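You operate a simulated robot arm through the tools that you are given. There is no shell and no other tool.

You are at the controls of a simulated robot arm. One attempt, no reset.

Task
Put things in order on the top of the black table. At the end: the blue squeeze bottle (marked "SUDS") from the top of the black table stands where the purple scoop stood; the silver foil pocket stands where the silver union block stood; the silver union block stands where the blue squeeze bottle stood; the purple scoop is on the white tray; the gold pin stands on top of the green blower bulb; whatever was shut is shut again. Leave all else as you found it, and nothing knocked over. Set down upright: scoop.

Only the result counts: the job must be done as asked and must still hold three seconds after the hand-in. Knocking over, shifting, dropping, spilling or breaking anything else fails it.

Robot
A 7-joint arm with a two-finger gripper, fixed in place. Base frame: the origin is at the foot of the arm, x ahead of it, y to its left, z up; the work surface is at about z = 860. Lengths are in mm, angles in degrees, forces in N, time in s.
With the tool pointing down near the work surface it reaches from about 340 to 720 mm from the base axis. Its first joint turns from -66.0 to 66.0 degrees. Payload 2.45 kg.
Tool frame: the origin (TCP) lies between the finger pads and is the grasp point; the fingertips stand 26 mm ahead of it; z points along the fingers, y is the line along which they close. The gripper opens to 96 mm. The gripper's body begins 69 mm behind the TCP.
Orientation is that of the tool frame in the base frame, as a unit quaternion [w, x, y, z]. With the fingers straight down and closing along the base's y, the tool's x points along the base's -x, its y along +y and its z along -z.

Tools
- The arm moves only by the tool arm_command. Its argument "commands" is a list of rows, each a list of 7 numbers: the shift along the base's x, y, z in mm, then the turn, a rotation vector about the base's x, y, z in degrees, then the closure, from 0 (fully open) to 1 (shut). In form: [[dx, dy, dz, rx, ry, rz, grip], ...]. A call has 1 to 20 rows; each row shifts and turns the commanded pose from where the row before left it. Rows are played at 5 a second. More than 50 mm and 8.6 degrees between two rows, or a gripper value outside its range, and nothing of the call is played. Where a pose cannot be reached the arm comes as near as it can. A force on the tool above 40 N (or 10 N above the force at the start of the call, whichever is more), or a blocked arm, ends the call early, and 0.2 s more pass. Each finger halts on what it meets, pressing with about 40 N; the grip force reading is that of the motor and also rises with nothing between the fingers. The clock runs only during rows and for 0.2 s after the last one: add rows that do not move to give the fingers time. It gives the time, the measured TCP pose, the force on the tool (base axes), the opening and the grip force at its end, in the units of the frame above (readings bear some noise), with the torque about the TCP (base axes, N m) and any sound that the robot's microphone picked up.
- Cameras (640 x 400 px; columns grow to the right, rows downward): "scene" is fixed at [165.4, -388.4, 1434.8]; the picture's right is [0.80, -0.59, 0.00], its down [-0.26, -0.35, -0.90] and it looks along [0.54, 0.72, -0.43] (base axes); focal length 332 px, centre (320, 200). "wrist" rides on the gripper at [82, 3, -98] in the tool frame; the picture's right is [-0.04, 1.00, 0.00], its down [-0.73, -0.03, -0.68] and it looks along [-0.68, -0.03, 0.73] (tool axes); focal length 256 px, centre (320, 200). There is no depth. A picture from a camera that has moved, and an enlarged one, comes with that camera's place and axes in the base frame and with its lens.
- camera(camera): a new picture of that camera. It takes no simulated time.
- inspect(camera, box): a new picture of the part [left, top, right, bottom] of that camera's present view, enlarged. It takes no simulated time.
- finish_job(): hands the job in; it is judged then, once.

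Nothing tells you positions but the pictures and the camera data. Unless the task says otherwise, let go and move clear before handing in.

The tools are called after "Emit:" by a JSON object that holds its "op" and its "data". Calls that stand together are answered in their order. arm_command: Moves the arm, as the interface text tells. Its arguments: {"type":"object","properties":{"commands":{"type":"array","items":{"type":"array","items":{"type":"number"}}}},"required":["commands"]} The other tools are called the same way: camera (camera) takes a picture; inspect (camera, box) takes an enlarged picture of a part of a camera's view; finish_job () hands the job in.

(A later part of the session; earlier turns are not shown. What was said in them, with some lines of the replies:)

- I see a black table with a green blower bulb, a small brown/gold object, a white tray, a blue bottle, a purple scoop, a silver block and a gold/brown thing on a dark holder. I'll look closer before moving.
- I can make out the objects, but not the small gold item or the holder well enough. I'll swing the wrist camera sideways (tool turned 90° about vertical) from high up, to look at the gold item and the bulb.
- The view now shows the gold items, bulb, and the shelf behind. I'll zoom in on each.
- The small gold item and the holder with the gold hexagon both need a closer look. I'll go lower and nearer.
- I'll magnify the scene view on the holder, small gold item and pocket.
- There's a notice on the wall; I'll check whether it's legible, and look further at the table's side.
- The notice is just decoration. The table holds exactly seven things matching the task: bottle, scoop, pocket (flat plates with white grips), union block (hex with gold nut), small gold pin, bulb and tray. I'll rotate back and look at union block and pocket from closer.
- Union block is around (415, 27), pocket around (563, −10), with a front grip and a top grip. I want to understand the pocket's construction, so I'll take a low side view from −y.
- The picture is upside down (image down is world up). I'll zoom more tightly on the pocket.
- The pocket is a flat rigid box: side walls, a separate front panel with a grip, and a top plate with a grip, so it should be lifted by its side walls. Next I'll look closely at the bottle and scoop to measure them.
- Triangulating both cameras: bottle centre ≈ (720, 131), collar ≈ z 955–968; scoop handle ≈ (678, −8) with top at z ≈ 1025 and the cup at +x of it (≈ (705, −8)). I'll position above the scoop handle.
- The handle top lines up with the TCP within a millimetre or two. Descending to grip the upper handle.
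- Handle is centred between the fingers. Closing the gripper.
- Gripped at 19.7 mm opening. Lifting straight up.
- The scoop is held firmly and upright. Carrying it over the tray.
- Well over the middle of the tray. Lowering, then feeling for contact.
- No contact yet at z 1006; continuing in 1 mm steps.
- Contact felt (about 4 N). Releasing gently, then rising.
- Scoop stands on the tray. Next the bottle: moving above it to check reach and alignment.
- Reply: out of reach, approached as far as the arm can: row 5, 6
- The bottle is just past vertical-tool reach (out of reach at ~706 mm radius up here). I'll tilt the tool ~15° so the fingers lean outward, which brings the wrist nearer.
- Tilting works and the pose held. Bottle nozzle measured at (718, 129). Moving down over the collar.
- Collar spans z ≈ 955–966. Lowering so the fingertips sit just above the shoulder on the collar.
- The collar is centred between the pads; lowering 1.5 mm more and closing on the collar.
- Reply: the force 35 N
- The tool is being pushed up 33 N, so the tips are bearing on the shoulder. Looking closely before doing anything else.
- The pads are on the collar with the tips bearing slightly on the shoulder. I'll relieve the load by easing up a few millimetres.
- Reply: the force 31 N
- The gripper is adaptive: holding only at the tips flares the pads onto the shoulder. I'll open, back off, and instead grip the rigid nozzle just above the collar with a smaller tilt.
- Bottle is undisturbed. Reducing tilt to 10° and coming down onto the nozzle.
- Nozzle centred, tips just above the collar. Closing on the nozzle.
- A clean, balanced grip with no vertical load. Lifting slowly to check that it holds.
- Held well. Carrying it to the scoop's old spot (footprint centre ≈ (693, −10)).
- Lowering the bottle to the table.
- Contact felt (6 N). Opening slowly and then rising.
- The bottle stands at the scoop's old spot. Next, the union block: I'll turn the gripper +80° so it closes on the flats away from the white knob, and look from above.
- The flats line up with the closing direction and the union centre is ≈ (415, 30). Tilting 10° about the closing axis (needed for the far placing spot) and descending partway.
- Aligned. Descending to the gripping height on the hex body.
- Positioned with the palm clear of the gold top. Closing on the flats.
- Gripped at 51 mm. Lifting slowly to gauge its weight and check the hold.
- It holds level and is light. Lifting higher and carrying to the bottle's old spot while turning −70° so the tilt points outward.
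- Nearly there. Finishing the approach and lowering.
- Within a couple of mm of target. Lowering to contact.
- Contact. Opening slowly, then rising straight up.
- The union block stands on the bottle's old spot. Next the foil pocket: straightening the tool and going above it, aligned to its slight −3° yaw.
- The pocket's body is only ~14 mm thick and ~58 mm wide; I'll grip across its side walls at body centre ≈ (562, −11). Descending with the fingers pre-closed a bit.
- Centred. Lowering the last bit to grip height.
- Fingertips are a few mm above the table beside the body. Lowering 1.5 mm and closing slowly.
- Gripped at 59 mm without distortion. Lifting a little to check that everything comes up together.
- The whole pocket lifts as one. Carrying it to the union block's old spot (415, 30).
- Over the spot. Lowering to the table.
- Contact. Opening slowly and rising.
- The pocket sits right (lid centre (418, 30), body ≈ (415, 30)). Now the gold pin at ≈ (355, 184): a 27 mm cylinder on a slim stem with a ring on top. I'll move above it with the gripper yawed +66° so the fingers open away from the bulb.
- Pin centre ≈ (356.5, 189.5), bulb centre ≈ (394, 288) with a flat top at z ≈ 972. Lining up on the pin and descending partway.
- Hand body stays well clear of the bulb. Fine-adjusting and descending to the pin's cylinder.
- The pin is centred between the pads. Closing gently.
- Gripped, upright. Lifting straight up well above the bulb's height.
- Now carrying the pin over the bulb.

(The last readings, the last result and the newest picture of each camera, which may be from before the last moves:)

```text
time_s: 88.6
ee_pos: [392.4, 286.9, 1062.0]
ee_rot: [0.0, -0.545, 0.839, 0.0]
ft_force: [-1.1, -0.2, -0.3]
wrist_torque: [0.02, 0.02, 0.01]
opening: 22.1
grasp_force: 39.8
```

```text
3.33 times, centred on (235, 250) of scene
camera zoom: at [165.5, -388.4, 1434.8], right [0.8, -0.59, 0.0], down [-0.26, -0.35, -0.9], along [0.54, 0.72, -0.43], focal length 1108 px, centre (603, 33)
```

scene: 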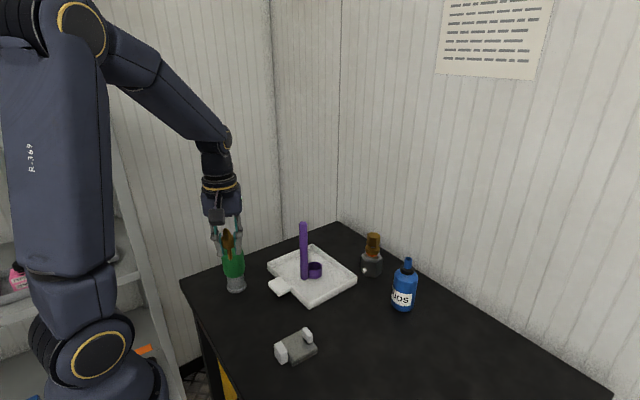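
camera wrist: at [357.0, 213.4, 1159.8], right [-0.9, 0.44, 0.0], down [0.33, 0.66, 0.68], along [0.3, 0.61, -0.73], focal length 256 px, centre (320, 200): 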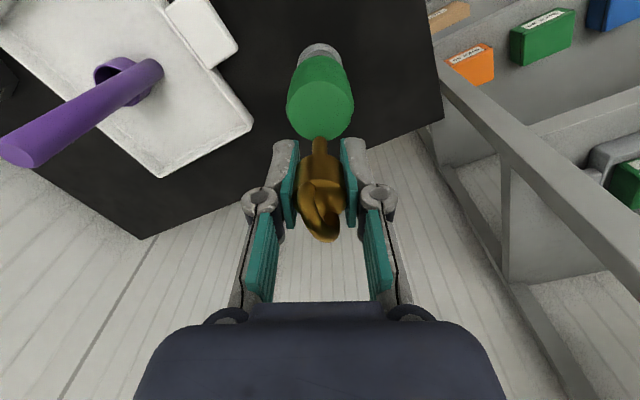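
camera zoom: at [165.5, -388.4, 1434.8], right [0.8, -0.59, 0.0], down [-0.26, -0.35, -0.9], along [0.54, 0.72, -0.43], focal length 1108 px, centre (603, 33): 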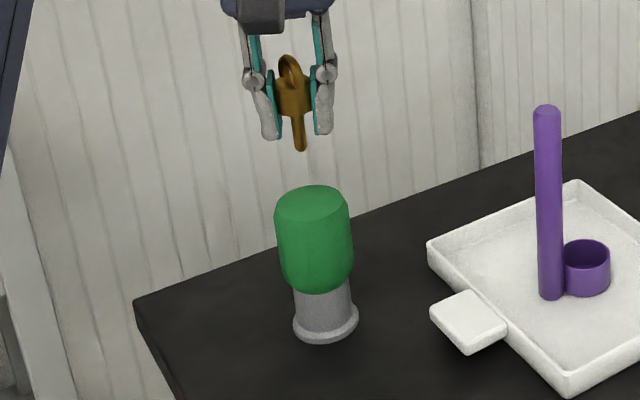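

The stem is aligned over the bulb's flat top (centre ≈ (394, 288)). Lowering most of the way.

Emit:
{"op": "arm_command", "data": {"commands": [[0.8, 1.2, -10, 0, 0, 0, 0.85], [0, 0, -12, 0, 0, 0, 0.85], [0, 0, -10, 0, 0, 0, 0.85], [0, 0, -6, 0, 0, 0, 0.85], [0, 0, 0, 0, 0, 0, 0.85]]}}

Emit:
{"op": "inspect", "data": {"camera": "wrist", "box": [240, 80, 400, 250]}}

Emit:
{"op": "inspect", "data": {"camera": "scene", "box": [200, 210, 270, 290]}}

```text
time_s: 89.8
ee_pos: [393.8, 288.1, 1023.9]
ee_rot: [0.0, -0.544, 0.839, 0.001]
ft_force: [0.6, -0.8, 0.8]
wrist_torque: [0.02, -0.01, 0.0]
opening: 22.3
grasp_force: 40.6
```

```text
2.35 times, centred on (320, 165) of wrist
camera zoom: at [357.5, 214.6, 1121.6], right [-0.9, 0.44, 0.0], down [0.33, 0.66, 0.68], along [0.3, 0.61, -0.73], focal length 602 px, centre (320, 282)
```

zoom: 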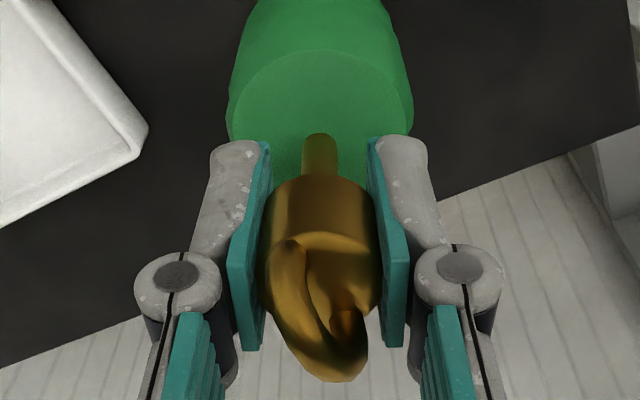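

```text
5.00 times, centred on (235, 250) of scene
camera zoom: at [165.4, -388.4, 1434.8], right [0.8, -0.59, 0.0], down [-0.26, -0.35, -0.9], along [0.54, 0.72, -0.43], focal length 1662 px, centre (745, -50)
```

zoom: 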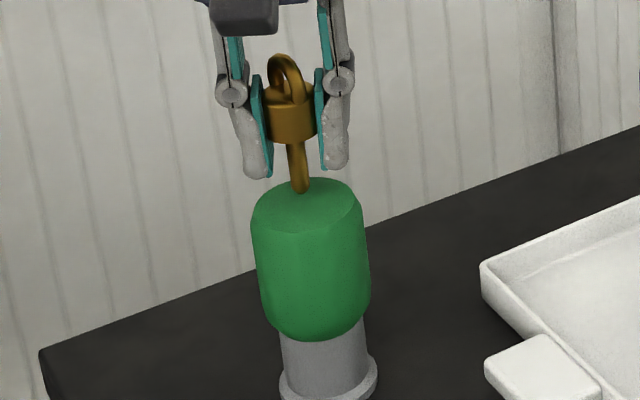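

Emit:
{"op": "arm_command", "data": {"commands": [[0, 0, -3, 0, 0, 0, 0.85], [0, 0, -2, 0, 0, 0, 0.85], [0, 0, 0, 0, 0, 0, 0.85]]}}

Emit:
{"op": "inspect", "data": {"camera": "scene", "box": [215, 225, 255, 270]}}

Emit:
{"op": "inspect", "data": {"camera": "wrist", "box": [270, 90, 370, 210]}}

```text
time_s: 90.6
ee_pos: [394.9, 288.4, 1019.6]
ee_rot: [0.001, -0.545, 0.839, 0.0]
ft_force: [-0.2, -0.3, -0.2]
wrist_torque: [0.03, 0.04, 0.0]
opening: 22.2
grasp_force: 39.5
```

```text
8.89 times, centred on (235, 248) of scene
camera zoom: at [165.4, -388.4, 1434.8], right [0.8, -0.59, 0.0], down [-0.26, -0.35, -0.9], along [0.54, 0.72, -0.43], focal length 2955 px, centre (1076, -222)
```

zoom: 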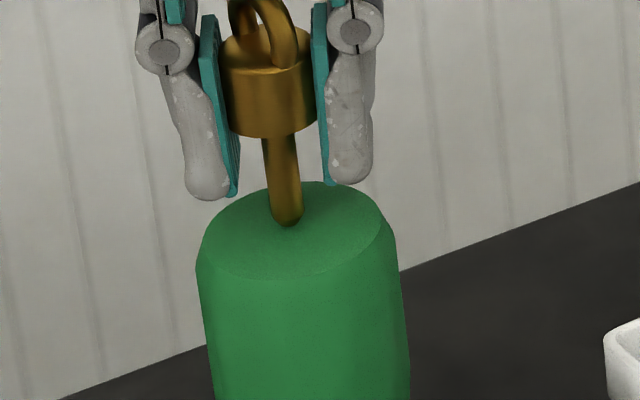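

```text
3.33 times, centred on (320, 150) of wrist
camera zoom: at [357.5, 214.7, 1116.7], right [-0.9, 0.44, 0.0], down [0.33, 0.66, 0.68], along [0.3, 0.61, -0.73], focal length 853 px, centre (320, 367)
```

zoom: 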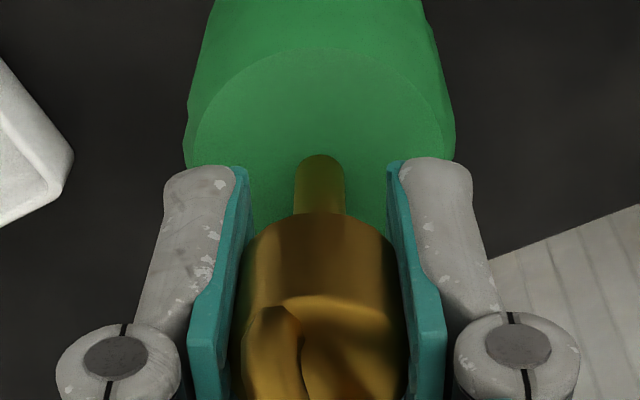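

The stem tip projects onto the disc centre within about a millimetre. Lowering to contact in small steps.

Emit:
{"op": "arm_command", "data": {"commands": [[0, 0, -1.5, 0, 0, 0, 0.85], [0, 0, -1, 0, 0, 0, 0.85], [0, 0, 0, 0, 0, 0, 0.85]]}}

Emit:
{"op": "inspect", "data": {"camera": "scene", "box": [215, 225, 255, 270]}}

```text
time_s: 91.4
ee_pos: [393.4, 288.1, 1015.8]
ee_rot: [0.0, -0.544, 0.839, -0.001]
ft_force: [0.5, 0.3, -0.5]
wrist_torque: [0.01, 0.02, 0.01]
opening: 22.3
grasp_force: 39.9
```

```text
8.89 times, centred on (235, 248) of scene
camera zoom: at [165.4, -388.4, 1434.8], right [0.8, -0.59, 0.0], down [-0.26, -0.35, -0.9], along [0.54, 0.72, -0.43], focal length 2955 px, centre (1076, -222)
```

zoom: 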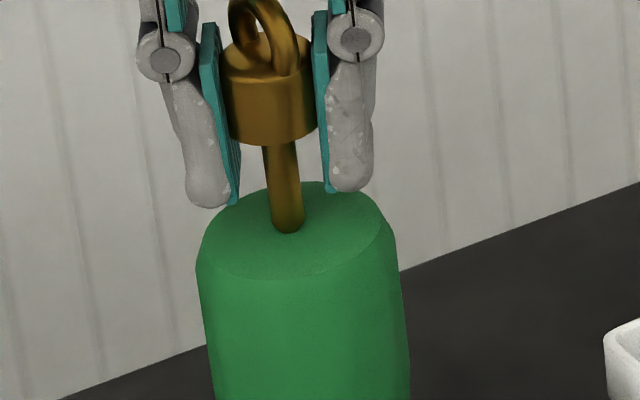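

Emit:
{"op": "arm_command", "data": {"commands": [[0, 0, -0.8, 0, 0, 0, 0.85], [0, 0, 0, 0, 0, 0, 0.85]]}}

Emit:
{"op": "inspect", "data": {"camera": "scene", "box": [215, 225, 255, 270]}}

```text
time_s: 92.0
ee_pos: [394.9, 288.5, 1015.5]
ee_rot: [-0.001, -0.545, 0.839, 0.0]
ft_force: [0.3, 0.1, 2.3]
wrist_torque: [0.0, 0.03, 0.03]
opening: 22.2
grasp_force: 40.0
```

```text
8.89 times, centred on (235, 248) of scene
camera zoom: at [165.4, -388.4, 1434.8], right [0.8, -0.59, 0.0], down [-0.26, -0.35, -0.9], along [0.54, 0.72, -0.43], focal length 2955 px, centre (1076, -222)
```

zoom: 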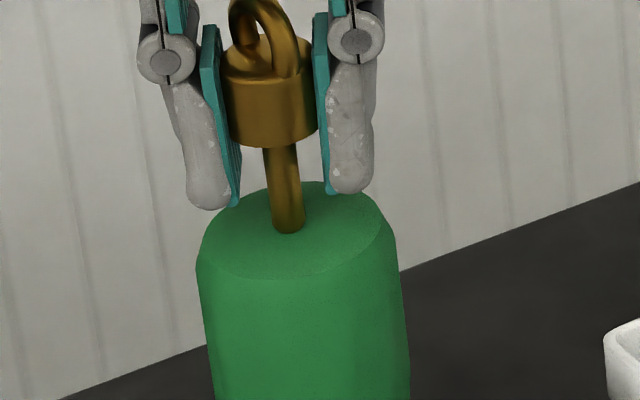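

Emit:
{"op": "arm_command", "data": {"commands": [[0, 0, -0.5, 0, 0, 0, 0.85], [0, 0, 0, 0, 0, 0, 0.85]]}}

Emit:
{"op": "inspect", "data": {"camera": "wrist", "box": [260, 90, 380, 250]}}

```text
time_s: 92.6
ee_pos: [394.3, 288.1, 1015.9]
ee_rot: [0.001, -0.545, 0.838, 0.0]
ft_force: [0.3, -1.4, 9.0]
wrist_torque: [-0.1, 0.01, 0.02]
opening: 22.2
grasp_force: 39.5
```

```text
2.50 times, centred on (320, 170) of wrist
camera zoom: at [357.6, 215.0, 1113.3], right [-0.9, 0.44, 0.0], down [0.32, 0.66, 0.68], along [0.3, 0.61, -0.73], focal length 640 px, centre (320, 275)
```

zoom: 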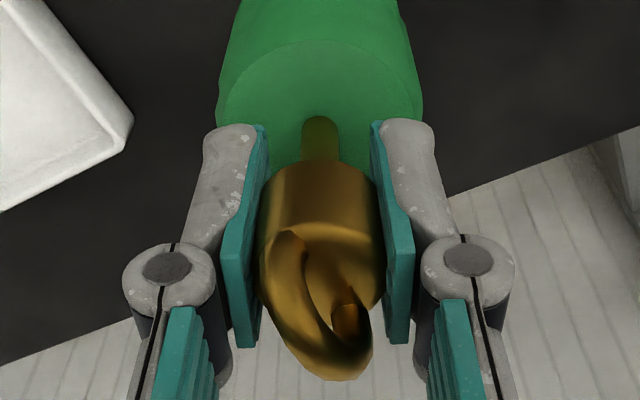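

Firm contact. Easing off half a millimetre, then opening very slowly.

Emit:
{"op": "arm_command", "data": {"commands": [[0, 0, 0.5, 0, 0, 0, 0.85], [0, 0, 0, 0, 0, 0, 0.78], [0, 0, 0, 0, 0, 0, 0.74], [0, 0, 0, 0, 0, 0, 0.71], [0, 0, 0, 0, 0, 0, 0.68], [0, 0, 0, 0, 0, 0, 0.64], [0, 0, 0, 0, 0, 0, 0.58], [0, 0, 0, 0, 0, 0, 0.5], [0, 0, 0, 0, 0, 0, 0.4], [0, 0, 0, 0, 0, 0, 0.4]]}}

Emit:
{"op": "inspect", "data": {"camera": "scene", "box": [200, 210, 270, 290]}}

Emit:
{"op": "inspect", "data": {"camera": "wrist", "box": [240, 90, 400, 250]}}

```text
time_s: 94.8
ee_pos: [394.3, 287.9, 1015.3]
ee_rot: [0.0, -0.545, 0.838, 0.0]
ft_force: [0.1, 0.4, 0.1]
wrist_torque: [0.0, 0.03, -0.03]
opening: 57.8
grasp_force: 0.0
```

```text
5.00 times, centred on (235, 250) of scene
camera zoom: at [165.4, -388.4, 1434.8], right [0.8, -0.59, 0.0], down [-0.26, -0.35, -0.9], along [0.54, 0.72, -0.43], focal length 1662 px, centre (745, -50)
```

zoom: 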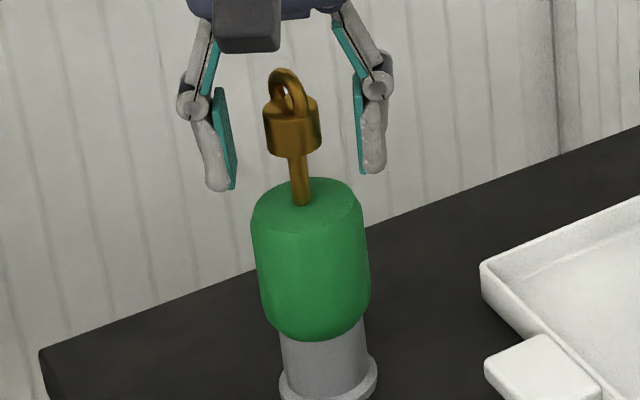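

```text
2.50 times, centred on (320, 170) of wrist
camera zoom: at [357.5, 215.0, 1113.6], right [-0.9, 0.44, 0.0], down [0.33, 0.66, 0.68], along [0.3, 0.61, -0.73], focal length 640 px, centre (320, 275)
```

zoom: 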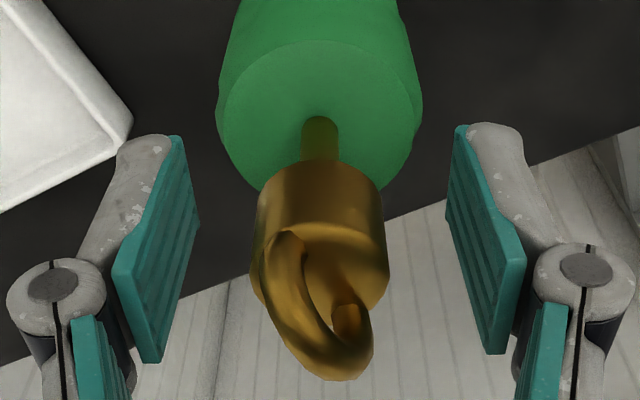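

The pin stands on its own in the middle of the bulb top. Rising straight up, clear of it.

Emit:
{"op": "arm_command", "data": {"commands": [[0, 0, 5, 0, 0, 0, 0.35], [0, 0, 15, 0, 0, 0, 0.3], [0, 0, 25, 0, 0, 0, 0.3], [0, 0, 30, 0, 0, 0, 0.3], [0, 0, 35, 0, 0, 0, 0.2], [0, 0, 30, 0, 0, 0, 0], [0, 0, 0, 0, 0, 0, 0]]}}

Emit:
{"op": "camera", "data": {"camera": "scene"}}

Emit:
{"op": "camera", "data": {"camera": "wrist"}}

Emit:
{"op": "inspect", "data": {"camera": "scene", "box": [190, 200, 290, 310]}}

```text
time_s: 96.4
ee_pos: [393.9, 288.4, 1156.8]
ee_rot: [-0.001, -0.545, 0.838, 0.0]
ft_force: [0.1, 0.0, -0.8]
wrist_torque: [-0.01, -0.01, 0.02]
opening: 96.0
grasp_force: 0.0
```

```text
taken
```

scene: 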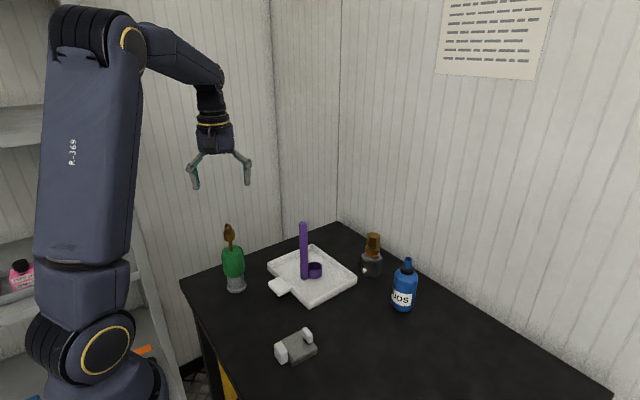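

```text
taken
camera wrist: at [357.2, 215.0, 1254.0], right [-0.9, 0.44, 0.0], down [0.33, 0.66, 0.68], along [0.3, 0.61, -0.73], focal length 256 px, centre (320, 200)
```

wrist: 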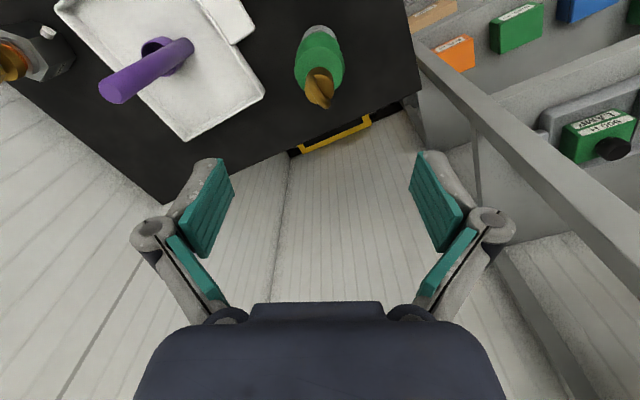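

```text
3.64 times, centred on (240, 255) of scene
camera zoom: at [165.4, -388.4, 1434.8], right [0.8, -0.59, 0.0], down [-0.26, -0.35, -0.9], along [0.54, 0.72, -0.43], focal length 1209 px, centre (611, 0)
```

zoom: 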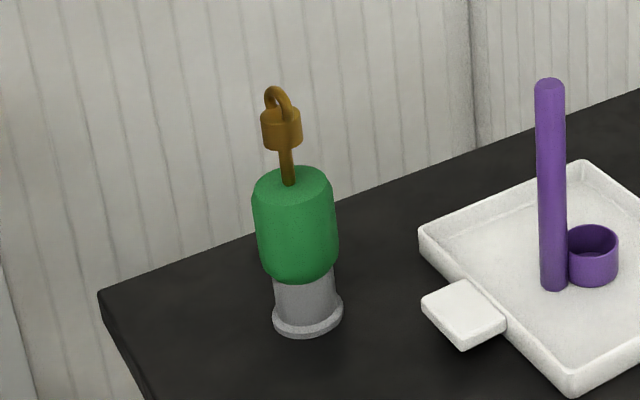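

Everything appears in place. A last close check of the pocket, bottle and union block before handing in.

Emit:
{"op": "inspect", "data": {"camera": "scene", "box": [265, 315, 330, 370]}}

Emit:
{"op": "inspect", "data": {"camera": "scene", "box": [345, 220, 430, 320]}}

Emit:
{"op": "arm_command", "data": {"commands": [[0, 0, 10, 0, 0, 0, 0], [0, 0, 0, 0, 0, 0, 0], [0, 0, 0, 0, 0, 0, 0], [0, 0, 0, 0, 0, 0, 0], [0, 0, 0, 0, 0, 0, 0]]}}

```text
7.27 times, centred on (298, 342) of scene
camera zoom: at [165.4, -388.4, 1434.8], right [0.8, -0.59, 0.0], down [-0.26, -0.35, -0.9], along [0.54, 0.72, -0.43], focal length 2418 px, centre (484, -836)
```

zoom: 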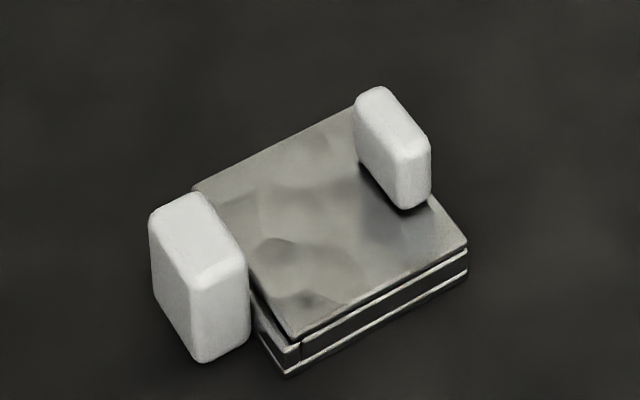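

```text
4.00 times, centred on (388, 270) of scene
camera zoom: at [165.4, -388.4, 1434.8], right [0.8, -0.59, 0.0], down [-0.26, -0.35, -0.9], along [0.54, 0.72, -0.43], focal length 1330 px, centre (50, -80)
```

zoom: 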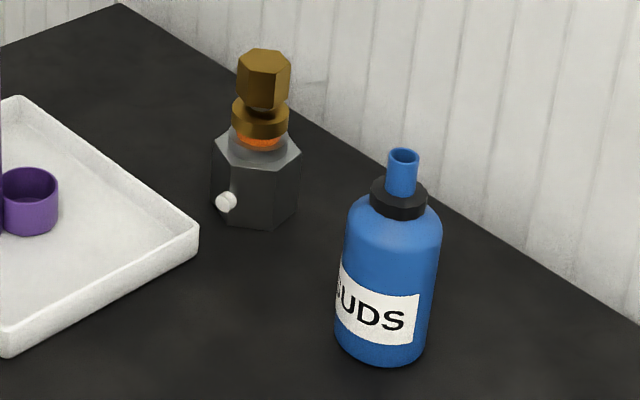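

```text
time_s: 97.6
ee_pos: [393.8, 289.3, 1166.0]
ee_rot: [0.0, -0.544, 0.839, 0.0]
ft_force: [-0.4, 0.2, 0.0]
wrist_torque: [0.01, 0.03, 0.0]
opening: 95.8
grasp_force: 0.0
```

Everything on the list is done. The scoop stands upright on the tray, the bottle is at the scoop's old spot and the union block is at the bottle's. The pocket is still shut and sits at the union block's old spot, and the pin stands on the bulb. The arm is clear, so I'm handing in.

Emit:
{"op": "finish_job", "data": {}}

```text
The job is handed in.
```

The job is handed in, and everything in the task was done. No result has come back yet. In my last pictures everything was upright where I had set it, with no sign of a spill.

| Item | Now stands | Notes |
|---|---|---|
| Purple scoop | Upright in the middle of the white tray | – |
| Blue bottle | Where the scoop stood | I set it near the middle of the scoop's footprint, because cup and handle sit about 27 mm apart. |
| Silver union block | Where the bottle stood | Within about 2 mm by the wrist camera. It is turned about 70° from how it was, because the arm could not reach that far without tilting and turning. |
| Silver foil pocket | Where the union block stood | Still shut; its top plate and front panel look unmoved. |
| Gold pin | On its stem in the middle of the green bulb's flat top | Stood by itself once released. |

- **Bottle grip:** My first try was on the black collar, and the fingertips pressed down on the bottle's shoulder with about 34 N before I let go. It did not appear to shift or leak, and I then lifted it by the nozzle.
- **Gold pin:** I took the small ringed piece beside the bulb to be the pin, and the gold hexagon as part of the union block.
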